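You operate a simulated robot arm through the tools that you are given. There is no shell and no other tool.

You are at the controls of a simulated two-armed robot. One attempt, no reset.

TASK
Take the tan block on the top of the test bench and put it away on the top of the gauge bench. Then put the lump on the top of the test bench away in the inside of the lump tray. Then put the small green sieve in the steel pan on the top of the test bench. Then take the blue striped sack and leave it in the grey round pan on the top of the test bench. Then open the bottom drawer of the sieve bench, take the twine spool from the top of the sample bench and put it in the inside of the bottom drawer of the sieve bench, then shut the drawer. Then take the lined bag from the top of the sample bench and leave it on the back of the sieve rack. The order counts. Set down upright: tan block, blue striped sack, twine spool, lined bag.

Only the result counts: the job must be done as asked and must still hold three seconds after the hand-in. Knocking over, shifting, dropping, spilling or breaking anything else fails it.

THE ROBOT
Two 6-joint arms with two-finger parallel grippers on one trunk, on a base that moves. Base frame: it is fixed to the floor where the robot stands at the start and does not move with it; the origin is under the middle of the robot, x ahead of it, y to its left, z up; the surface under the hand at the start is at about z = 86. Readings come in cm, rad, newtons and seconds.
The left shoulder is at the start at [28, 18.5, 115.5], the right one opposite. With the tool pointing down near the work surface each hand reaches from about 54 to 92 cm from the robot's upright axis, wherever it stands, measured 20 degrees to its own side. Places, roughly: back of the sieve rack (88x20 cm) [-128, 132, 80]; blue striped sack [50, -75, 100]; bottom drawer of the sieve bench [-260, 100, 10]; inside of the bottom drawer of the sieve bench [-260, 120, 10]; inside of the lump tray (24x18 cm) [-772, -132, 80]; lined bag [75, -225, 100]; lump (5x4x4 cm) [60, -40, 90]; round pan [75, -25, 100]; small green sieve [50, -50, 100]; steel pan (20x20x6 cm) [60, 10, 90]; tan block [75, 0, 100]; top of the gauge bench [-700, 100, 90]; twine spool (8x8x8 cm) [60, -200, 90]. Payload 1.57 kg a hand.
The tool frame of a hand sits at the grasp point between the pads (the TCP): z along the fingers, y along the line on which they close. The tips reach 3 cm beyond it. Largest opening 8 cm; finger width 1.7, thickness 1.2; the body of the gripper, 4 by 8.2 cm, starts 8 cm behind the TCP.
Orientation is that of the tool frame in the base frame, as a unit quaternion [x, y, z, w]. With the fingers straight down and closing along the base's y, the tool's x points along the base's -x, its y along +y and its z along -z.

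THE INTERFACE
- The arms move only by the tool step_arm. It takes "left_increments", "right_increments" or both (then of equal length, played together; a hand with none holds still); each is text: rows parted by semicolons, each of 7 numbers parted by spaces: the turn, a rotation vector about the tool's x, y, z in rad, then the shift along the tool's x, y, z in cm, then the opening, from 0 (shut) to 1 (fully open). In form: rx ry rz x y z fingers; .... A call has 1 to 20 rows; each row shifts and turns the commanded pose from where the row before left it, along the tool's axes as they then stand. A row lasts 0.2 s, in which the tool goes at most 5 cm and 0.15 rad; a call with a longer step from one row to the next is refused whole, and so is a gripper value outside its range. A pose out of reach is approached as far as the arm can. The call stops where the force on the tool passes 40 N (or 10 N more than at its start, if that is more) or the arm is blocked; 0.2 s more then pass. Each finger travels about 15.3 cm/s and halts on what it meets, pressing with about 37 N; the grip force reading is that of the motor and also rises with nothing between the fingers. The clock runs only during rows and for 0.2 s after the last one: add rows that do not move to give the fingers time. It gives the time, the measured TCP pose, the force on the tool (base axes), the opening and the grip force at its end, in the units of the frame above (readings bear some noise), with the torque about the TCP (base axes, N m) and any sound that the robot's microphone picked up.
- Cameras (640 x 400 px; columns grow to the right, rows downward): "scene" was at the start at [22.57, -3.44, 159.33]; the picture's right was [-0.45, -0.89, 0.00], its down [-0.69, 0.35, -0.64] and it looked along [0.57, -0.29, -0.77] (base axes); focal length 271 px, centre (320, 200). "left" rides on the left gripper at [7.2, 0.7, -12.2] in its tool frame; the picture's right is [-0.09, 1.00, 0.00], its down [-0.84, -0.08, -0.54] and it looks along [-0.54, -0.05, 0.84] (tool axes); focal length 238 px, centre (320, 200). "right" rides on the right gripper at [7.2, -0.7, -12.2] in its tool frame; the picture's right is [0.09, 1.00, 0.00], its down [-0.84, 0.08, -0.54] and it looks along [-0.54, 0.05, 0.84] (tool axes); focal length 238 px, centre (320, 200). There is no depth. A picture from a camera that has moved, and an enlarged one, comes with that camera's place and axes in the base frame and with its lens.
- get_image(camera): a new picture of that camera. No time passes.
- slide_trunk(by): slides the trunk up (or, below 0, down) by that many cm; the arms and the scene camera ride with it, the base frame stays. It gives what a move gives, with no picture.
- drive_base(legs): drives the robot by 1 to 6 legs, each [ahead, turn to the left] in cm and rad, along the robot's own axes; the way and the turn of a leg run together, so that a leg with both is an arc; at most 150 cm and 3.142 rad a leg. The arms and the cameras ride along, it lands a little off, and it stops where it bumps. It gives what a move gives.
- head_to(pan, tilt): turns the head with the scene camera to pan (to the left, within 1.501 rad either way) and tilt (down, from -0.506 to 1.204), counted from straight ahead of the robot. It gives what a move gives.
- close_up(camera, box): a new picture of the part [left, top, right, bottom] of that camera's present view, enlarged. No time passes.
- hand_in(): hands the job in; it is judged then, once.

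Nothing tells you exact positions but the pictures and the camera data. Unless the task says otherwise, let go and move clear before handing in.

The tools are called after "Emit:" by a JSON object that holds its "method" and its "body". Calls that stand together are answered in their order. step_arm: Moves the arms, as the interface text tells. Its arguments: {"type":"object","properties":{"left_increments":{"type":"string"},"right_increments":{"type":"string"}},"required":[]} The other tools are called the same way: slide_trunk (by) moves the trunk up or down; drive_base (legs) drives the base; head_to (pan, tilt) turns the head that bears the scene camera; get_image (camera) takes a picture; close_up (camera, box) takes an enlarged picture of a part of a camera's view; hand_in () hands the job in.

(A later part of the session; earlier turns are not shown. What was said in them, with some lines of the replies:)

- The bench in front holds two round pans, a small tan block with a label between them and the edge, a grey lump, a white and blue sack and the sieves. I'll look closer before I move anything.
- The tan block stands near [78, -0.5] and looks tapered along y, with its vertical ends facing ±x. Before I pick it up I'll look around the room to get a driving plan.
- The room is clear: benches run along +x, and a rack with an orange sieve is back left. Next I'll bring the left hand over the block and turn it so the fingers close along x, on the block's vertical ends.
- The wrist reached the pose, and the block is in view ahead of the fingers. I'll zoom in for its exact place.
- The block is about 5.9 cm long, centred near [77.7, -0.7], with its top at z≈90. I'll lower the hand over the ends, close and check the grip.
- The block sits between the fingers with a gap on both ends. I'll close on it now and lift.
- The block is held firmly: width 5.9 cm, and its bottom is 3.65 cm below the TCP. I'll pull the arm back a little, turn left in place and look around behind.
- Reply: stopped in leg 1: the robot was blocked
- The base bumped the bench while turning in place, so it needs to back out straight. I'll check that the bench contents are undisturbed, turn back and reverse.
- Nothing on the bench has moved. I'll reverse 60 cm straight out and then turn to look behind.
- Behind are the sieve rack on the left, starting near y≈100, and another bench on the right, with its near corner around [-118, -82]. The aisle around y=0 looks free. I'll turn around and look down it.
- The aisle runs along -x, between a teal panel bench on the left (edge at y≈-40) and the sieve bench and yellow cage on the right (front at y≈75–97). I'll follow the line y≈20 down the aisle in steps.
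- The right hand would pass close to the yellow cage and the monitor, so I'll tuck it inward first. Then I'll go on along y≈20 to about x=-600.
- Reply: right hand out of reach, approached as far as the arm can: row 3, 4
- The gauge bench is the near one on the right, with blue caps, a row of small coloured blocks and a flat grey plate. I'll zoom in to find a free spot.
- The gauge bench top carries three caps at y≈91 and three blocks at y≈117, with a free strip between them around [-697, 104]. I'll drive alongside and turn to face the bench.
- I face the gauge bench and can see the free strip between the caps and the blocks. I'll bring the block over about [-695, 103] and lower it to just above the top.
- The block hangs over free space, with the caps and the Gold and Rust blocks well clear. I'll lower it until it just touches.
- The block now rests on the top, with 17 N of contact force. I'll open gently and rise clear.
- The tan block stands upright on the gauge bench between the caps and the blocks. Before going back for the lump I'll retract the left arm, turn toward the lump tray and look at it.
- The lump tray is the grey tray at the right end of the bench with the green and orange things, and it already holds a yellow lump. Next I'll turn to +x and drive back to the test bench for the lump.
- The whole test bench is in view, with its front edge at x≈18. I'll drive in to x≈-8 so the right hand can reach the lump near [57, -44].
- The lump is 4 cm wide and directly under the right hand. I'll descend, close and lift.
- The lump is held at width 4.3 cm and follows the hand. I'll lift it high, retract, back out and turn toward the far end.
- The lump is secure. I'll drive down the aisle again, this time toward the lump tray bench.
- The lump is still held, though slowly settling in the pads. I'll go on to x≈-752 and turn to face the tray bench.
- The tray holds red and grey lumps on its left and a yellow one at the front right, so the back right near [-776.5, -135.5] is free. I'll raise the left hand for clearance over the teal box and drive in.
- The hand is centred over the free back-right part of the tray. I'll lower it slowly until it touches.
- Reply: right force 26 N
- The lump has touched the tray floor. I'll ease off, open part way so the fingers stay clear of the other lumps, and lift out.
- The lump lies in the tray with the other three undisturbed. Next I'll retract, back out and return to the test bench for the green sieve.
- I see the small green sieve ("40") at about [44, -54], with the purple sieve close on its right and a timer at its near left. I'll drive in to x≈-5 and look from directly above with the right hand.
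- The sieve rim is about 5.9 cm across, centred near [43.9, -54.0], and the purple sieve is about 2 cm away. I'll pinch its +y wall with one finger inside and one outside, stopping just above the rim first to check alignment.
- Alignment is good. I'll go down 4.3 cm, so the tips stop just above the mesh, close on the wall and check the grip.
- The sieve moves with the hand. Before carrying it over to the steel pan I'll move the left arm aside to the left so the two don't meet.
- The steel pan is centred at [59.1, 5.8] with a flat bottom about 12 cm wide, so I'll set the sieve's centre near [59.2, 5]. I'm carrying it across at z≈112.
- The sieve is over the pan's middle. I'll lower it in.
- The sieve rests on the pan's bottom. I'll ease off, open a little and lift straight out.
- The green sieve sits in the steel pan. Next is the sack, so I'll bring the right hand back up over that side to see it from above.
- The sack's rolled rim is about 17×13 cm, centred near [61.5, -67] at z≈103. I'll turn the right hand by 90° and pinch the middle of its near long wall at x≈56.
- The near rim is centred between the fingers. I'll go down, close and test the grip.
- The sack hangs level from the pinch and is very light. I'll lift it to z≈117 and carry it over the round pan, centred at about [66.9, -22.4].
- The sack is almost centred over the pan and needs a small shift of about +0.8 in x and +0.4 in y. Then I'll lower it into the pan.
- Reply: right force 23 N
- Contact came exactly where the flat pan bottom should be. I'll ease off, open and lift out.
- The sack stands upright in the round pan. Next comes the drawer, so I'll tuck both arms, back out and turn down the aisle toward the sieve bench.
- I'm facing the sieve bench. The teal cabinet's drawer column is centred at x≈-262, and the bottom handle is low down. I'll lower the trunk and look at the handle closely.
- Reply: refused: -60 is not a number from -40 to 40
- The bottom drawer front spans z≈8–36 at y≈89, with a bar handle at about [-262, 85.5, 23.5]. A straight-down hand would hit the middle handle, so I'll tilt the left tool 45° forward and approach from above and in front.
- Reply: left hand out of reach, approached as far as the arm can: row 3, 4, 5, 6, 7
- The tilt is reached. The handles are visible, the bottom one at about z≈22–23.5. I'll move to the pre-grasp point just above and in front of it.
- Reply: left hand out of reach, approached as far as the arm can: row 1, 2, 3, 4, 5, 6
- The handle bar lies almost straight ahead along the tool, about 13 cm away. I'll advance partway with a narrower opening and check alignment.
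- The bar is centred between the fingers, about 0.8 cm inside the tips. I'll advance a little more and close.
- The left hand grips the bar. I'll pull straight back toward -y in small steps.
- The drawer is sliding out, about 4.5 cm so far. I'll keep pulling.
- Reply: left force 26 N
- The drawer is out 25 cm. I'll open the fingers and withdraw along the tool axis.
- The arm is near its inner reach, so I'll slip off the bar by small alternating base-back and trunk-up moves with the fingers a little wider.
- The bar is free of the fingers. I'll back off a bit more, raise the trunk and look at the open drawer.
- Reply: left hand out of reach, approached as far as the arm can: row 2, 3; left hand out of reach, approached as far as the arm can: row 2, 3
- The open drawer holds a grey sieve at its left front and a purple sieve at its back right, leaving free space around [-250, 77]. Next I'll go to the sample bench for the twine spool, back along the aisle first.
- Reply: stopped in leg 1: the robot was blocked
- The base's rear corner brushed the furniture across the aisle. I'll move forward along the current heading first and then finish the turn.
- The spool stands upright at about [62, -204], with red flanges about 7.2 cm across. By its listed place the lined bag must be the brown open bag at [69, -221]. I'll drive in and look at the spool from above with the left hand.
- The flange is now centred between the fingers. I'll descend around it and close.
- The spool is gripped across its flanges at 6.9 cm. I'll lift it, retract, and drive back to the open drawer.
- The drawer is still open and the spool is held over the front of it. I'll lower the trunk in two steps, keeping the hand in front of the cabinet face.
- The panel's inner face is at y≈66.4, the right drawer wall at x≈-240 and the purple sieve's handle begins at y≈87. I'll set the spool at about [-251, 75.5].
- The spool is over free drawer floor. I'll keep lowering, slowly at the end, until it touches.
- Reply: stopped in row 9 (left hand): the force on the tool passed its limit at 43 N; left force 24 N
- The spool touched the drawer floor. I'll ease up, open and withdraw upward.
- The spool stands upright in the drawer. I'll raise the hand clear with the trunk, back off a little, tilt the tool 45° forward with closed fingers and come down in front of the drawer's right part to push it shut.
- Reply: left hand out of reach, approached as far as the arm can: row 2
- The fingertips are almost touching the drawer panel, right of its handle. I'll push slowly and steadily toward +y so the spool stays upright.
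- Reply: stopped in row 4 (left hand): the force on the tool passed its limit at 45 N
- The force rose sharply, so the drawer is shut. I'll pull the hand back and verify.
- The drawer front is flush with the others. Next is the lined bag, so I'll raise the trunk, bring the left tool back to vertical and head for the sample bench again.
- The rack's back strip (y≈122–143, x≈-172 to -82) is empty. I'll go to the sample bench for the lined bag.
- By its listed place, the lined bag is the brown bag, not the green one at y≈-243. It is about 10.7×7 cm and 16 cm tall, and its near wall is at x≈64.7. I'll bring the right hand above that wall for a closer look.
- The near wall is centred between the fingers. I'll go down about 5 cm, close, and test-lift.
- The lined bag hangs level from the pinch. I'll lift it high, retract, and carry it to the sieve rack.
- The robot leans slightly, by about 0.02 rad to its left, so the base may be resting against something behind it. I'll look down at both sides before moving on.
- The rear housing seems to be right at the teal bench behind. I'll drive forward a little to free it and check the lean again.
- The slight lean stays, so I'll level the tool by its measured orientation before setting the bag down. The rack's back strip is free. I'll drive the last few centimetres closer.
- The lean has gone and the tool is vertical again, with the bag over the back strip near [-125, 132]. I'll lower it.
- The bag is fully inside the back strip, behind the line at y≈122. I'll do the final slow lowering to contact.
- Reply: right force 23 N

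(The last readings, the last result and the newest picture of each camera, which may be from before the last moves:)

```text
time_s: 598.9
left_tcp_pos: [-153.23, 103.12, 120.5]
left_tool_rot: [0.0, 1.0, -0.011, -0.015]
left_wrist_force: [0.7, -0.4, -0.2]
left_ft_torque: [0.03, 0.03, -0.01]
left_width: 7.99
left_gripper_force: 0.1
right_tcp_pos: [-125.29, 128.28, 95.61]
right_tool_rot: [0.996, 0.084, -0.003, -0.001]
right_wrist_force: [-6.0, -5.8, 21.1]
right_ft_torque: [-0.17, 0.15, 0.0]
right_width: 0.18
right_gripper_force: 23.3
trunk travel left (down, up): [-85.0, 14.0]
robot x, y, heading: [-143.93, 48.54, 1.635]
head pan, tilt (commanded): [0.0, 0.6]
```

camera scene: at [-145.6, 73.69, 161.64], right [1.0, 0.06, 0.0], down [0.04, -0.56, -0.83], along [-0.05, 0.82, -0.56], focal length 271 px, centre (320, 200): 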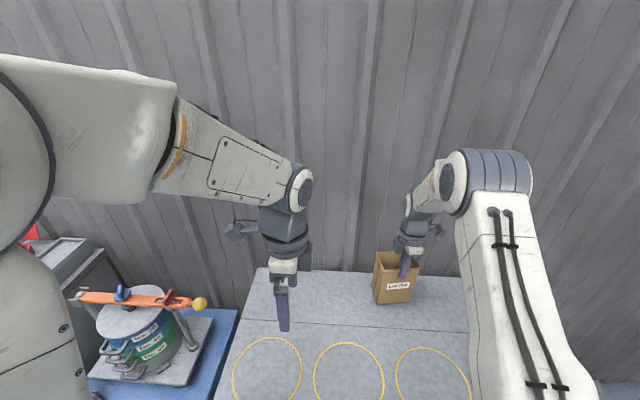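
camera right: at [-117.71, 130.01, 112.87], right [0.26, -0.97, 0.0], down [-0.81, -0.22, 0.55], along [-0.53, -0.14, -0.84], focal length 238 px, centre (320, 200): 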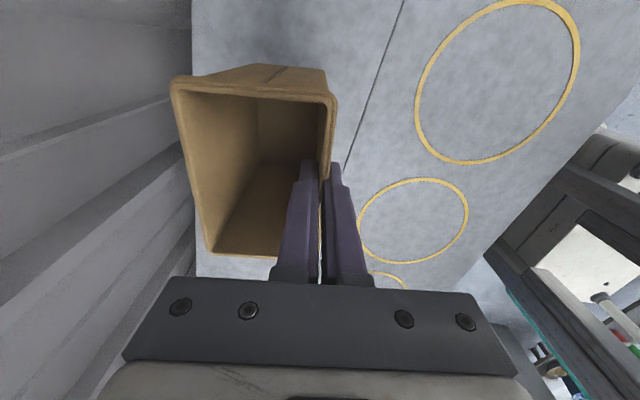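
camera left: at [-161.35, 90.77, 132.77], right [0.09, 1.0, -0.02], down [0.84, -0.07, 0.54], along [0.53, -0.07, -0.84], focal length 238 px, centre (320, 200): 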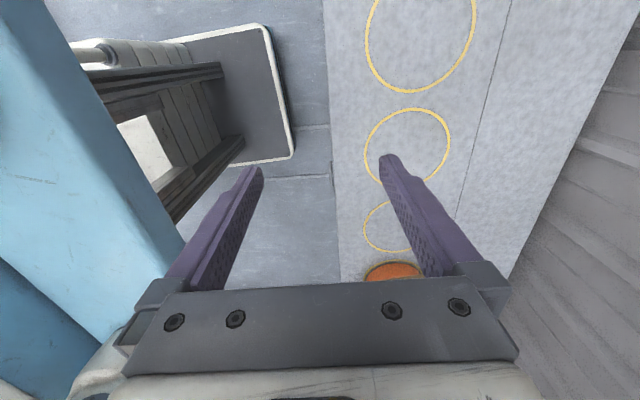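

The bag touched down at the expected height. I'll ease off, open and lift straight out.

Emit:
{"method": "step_arm", "body": {"right_increments": "0 0 0 0 0 -0.12 0; 0 0 0 0 0 0 0.12; 0 0 0 0 0 0 0.3; 0 0 0 0 0 0 0.35; 0 0 0 0 0 -1 0.35; 0 0 0 0 0 -2.5 0.35; 0 0 0 0 0 -3.5 0.35; 0 0 0 0 0 -4 0.35; 0 0 0 0 0 -4 0.35; 0 0 0 0 0 -4 0.35; 0 0 0 0 0 -3 0.35; 0 0 0 0 0 0 0.35"}}

Emit:
{"method": "get_image", "body": {"camera": "right"}}

Emit:
{"method": "get_image", "body": {"camera": "scene"}}

```text
time_s: 601.5
left_tcp_pos: [-153.1, 103.26, 120.33]
left_tool_rot: [0.0, 1.0, -0.011, -0.016]
left_wrist_force: [-0.6, -1.1, -0.5]
left_ft_torque: [0.0, -0.02, 0.02]
left_width: 7.98
left_gripper_force: 0.1
right_tcp_pos: [-125.19, 128.28, 117.66]
right_tool_rot: [0.996, 0.085, -0.003, 0.0]
right_wrist_force: [0.7, 0.6, 0.3]
right_ft_torque: [-0.01, 0.01, 0.0]
right_width: 2.81
right_gripper_force: 0.1
trunk travel left (down, up): [-85.0, 14.0]
robot x, y, heading: [-143.69, 48.73, 1.636]
head pan, tilt (commanded): [0.0, 0.6]
```

```text
taken
camera right: at [-118.07, 130.2, 129.81], right [0.26, -0.97, 0.0], down [-0.81, -0.22, 0.55], along [-0.53, -0.14, -0.84], focal length 238 px, centre (320, 200)
```

right: 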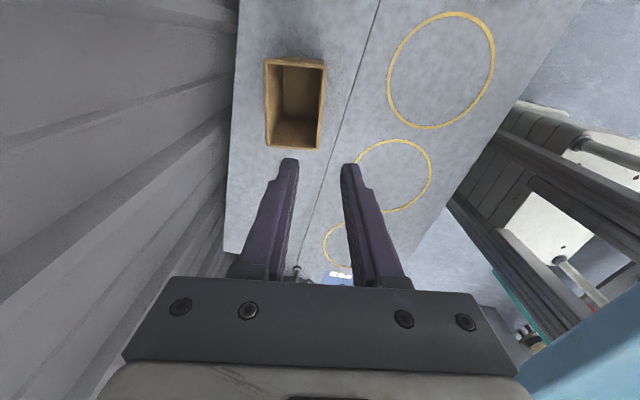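

```text
taken
camera scene: at [-145.64, 73.66, 161.64], right [1.0, 0.06, 0.0], down [0.04, -0.56, -0.83], along [-0.05, 0.82, -0.56], focal length 271 px, centre (320, 200)
```

scene: 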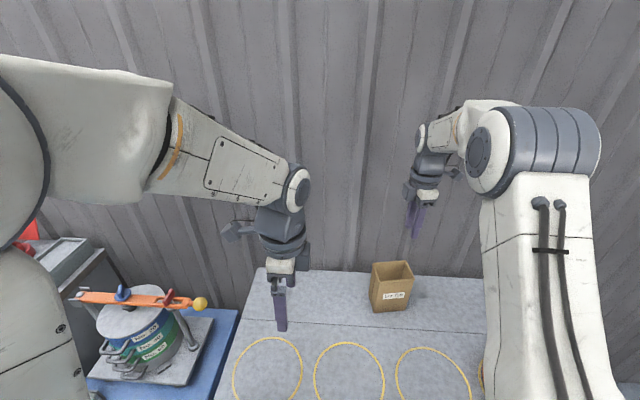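

The lined bag stands upright on the rack's back strip. I'll retract the right hand clear of the rack and then check the surroundings.

Emit:
{"method": "step_arm", "body": {"right_increments": "0 0 0 -0.5 3 -1 0.35; 0 0 0 -0.6 3.6 -0.5 0.35; 0 0 0 -0.6 3.6 -0.5 0.35; 0 0 0 -0.6 3.6 -0.5 0.35; 0 0 0 -0.6 3.6 -0.5 0.35; 0 0 0 0 0 0 0.35"}}

Emit:
{"method": "drive_base", "body": {"legs": [[-22, 0]]}}

Emit:
{"method": "head_to", "body": {"pan": 1.5, "tilt": 0.5}}

Emit:
{"method": "get_image", "body": {"camera": "scene"}}

Emit:
{"method": "head_to", "body": {"pan": -1.5, "tilt": 0.5}}

Emit:
{"method": "get_image", "body": {"camera": "scene"}}

Emit:
{"method": "head_to", "body": {"pan": 0, "tilt": 0.5}}

Emit:
{"method": "get_image", "body": {"camera": "scene"}}

```text
time_s: 602.9
left_tcp_pos: [-153.18, 103.15, 120.36]
left_tool_rot: [0.0, 1.0, -0.011, -0.015]
left_wrist_force: [0.4, -0.5, 0.2]
left_ft_torque: [0.03, -0.03, 0.01]
left_width: 7.98
left_gripper_force: 0.1
right_tcp_pos: [-125.12, 110.51, 120.49]
right_tool_rot: [0.996, 0.085, -0.003, 0.0]
right_wrist_force: [-0.7, -0.7, 0.4]
right_ft_torque: [-0.01, 0.03, 0.01]
right_width: 2.8
right_gripper_force: 0.0
trunk travel left (down, up): [-85.0, 14.0]
robot x, y, heading: [-143.77, 48.74, 1.636]
head pan, tilt (commanded): [0.0, 0.6]
```

```text
time_s: 604.6
left_tcp_pos: [-151.93, 80.23, 120.6]
left_tool_rot: [0.0, 1.0, -0.01, -0.015]
left_wrist_force: [-0.7, -0.6, -0.1]
left_ft_torque: [0.0, 0.03, -0.01]
left_width: 7.99
left_gripper_force: 0.1
right_tcp_pos: [-123.95, 87.75, 120.58]
right_tool_rot: [0.996, 0.084, -0.004, -0.001]
right_wrist_force: [0.7, -0.1, -0.6]
right_ft_torque: [-0.02, 0.02, 0.0]
right_width: 2.81
right_gripper_force: 0.1
trunk travel left (down, up): [-85.0, 14.0]
robot x, y, heading: [-141.91, 26.07, 1.635]
head pan, tilt (commanded): [0.0, 0.6]
```

```text
time_s: 606.2
left_tcp_pos: [-150.18, 80.43, 120.42]
left_tool_rot: [0.001, 1.0, -0.01, -0.024]
left_wrist_force: [0.2, -0.1, 0.1]
left_ft_torque: [0.01, 0.02, -0.01]
left_width: 8.02
left_gripper_force: 0.0
right_tcp_pos: [-122.15, 87.72, 120.1]
right_tool_rot: [0.996, 0.085, -0.009, -0.001]
right_wrist_force: [0.2, -0.3, 0.8]
right_ft_torque: [-0.05, 0.01, 0.0]
right_width: 2.78
right_gripper_force: 0.1
trunk travel left (down, up): [-85.0, 14.0]
robot x, y, heading: [-142.27, 26.08, 1.633]
head pan, tilt (commanded): [1.499, 0.499]
```

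```text
taken
camera scene: at [-155.22, 41.96, 162.66], right [0.01, 1.0, 0.0], down [0.49, 0.0, -0.87], along [-0.87, 0.01, -0.49], focal length 271 px, centre (320, 200)
```

scene: 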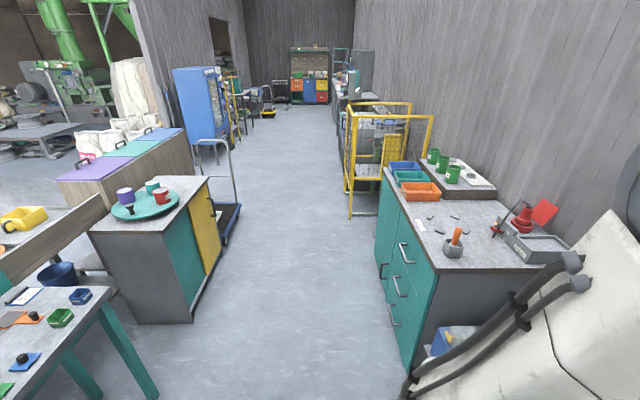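

```text
time_s: 608.8
left_tcp_pos: [-150.23, 80.47, 120.37]
left_tool_rot: [0.0, 1.0, -0.011, -0.023]
left_wrist_force: [-0.3, 0.2, -0.2]
left_ft_torque: [0.04, 0.01, 0.04]
left_width: 8.0
left_gripper_force: 0.0
right_tcp_pos: [-122.19, 87.68, 120.14]
right_tool_rot: [0.996, 0.084, -0.01, -0.001]
right_wrist_force: [1.0, 0.3, 0.1]
right_ft_torque: [-0.02, 0.01, -0.01]
right_width: 2.8
right_gripper_force: 0.0
trunk travel left (down, up): [-85.0, 14.0]
robot x, y, heading: [-142.43, 26.19, 1.632]
head pan, tilt (commanded): [-1.499, 0.499]
```

```text
taken
camera scene: at [-137.14, 43.07, 162.95], right [0.13, -0.99, 0.0], down [-0.46, -0.06, -0.89], along [0.88, 0.12, -0.46], focal length 271 px, centre (320, 200)
```

scene: 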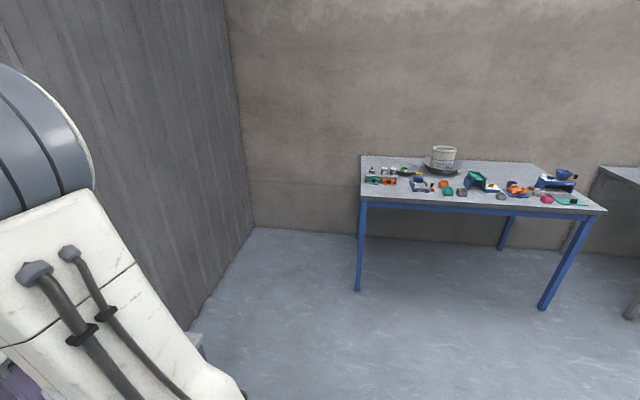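

```text
time_s: 610.4
left_tcp_pos: [-150.08, 80.46, 120.46]
left_tool_rot: [0.0, 1.0, -0.01, -0.023]
left_wrist_force: [-1.3, 0.0, 0.7]
left_ft_torque: [-0.02, 0.02, 0.02]
left_width: 7.96
left_gripper_force: 0.1
right_tcp_pos: [-122.03, 87.76, 120.13]
right_tool_rot: [0.996, 0.084, -0.01, -0.001]
right_wrist_force: [1.0, 0.7, -0.5]
right_ft_torque: [0.0, 0.03, 0.01]
right_width: 2.83
right_gripper_force: 0.1
trunk travel left (down, up): [-85.0, 14.0]
robot x, y, heading: [-142.45, 26.05, 1.628]
head pan, tilt (commanded): [0.0, 0.499]
```

```text
taken
camera scene: at [-146.73, 50.95, 162.8], right [1.0, 0.06, 0.02], down [0.04, -0.48, -0.88], along [-0.05, 0.88, -0.48], focal length 271 px, centre (320, 200)
```

scene: 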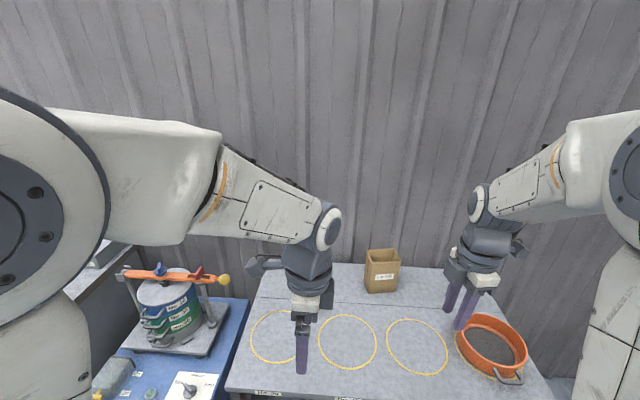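

All six steps check out by eye: the lined bag stands on the rack's back strip, the drawer is shut, and the sack and sieve sit in their pans on the test bench. The nearby bench and floor look undisturbed, and both hands are empty and clear, so I'm handing in.

Emit:
{"method": "hand_in", "body": {}}

```text
The job is handed in.
```

I handed in the job with all six steps done in the order you gave. I couldn't see inside the closed drawer, so the spool being upright there is unconfirmed.

| Item | Where it is now | How it was left |
|---|---|---|
| Tan block | top of the gauge bench, between the caps and the other blocks | upright |
| Lump | inside the lump tray, at its back right | clear of the other three lumps |
| Small green sieve | in the steel pan on the test bench | resting on the pan's flat bottom |
| Blue striped sack | in the round pan on the test bench | upright |
| Twine spool | bottom drawer of the sieve bench | upright when released; drawer pushed shut slowly until it stopped |
| Lined bag | back of the sieve rack | upright |

- **Which bag:** I took the brown "Lot 759" bag as the lined bag because its position matches the listed one. The green bag beside it sits too far away.
- **Base bumps:** The base bumped furniture twice while turning: once at the test bench, where nothing shifted, and once across the aisle from the sieve bench. I saw nothing out of place there in a later look from a distance.
- **Slight lean:** The robot leaned about one degree in one spot near the sieve rack. It stood level again by the time it set the bag down. I think the floor is uneven there, but I didn't confirm it.
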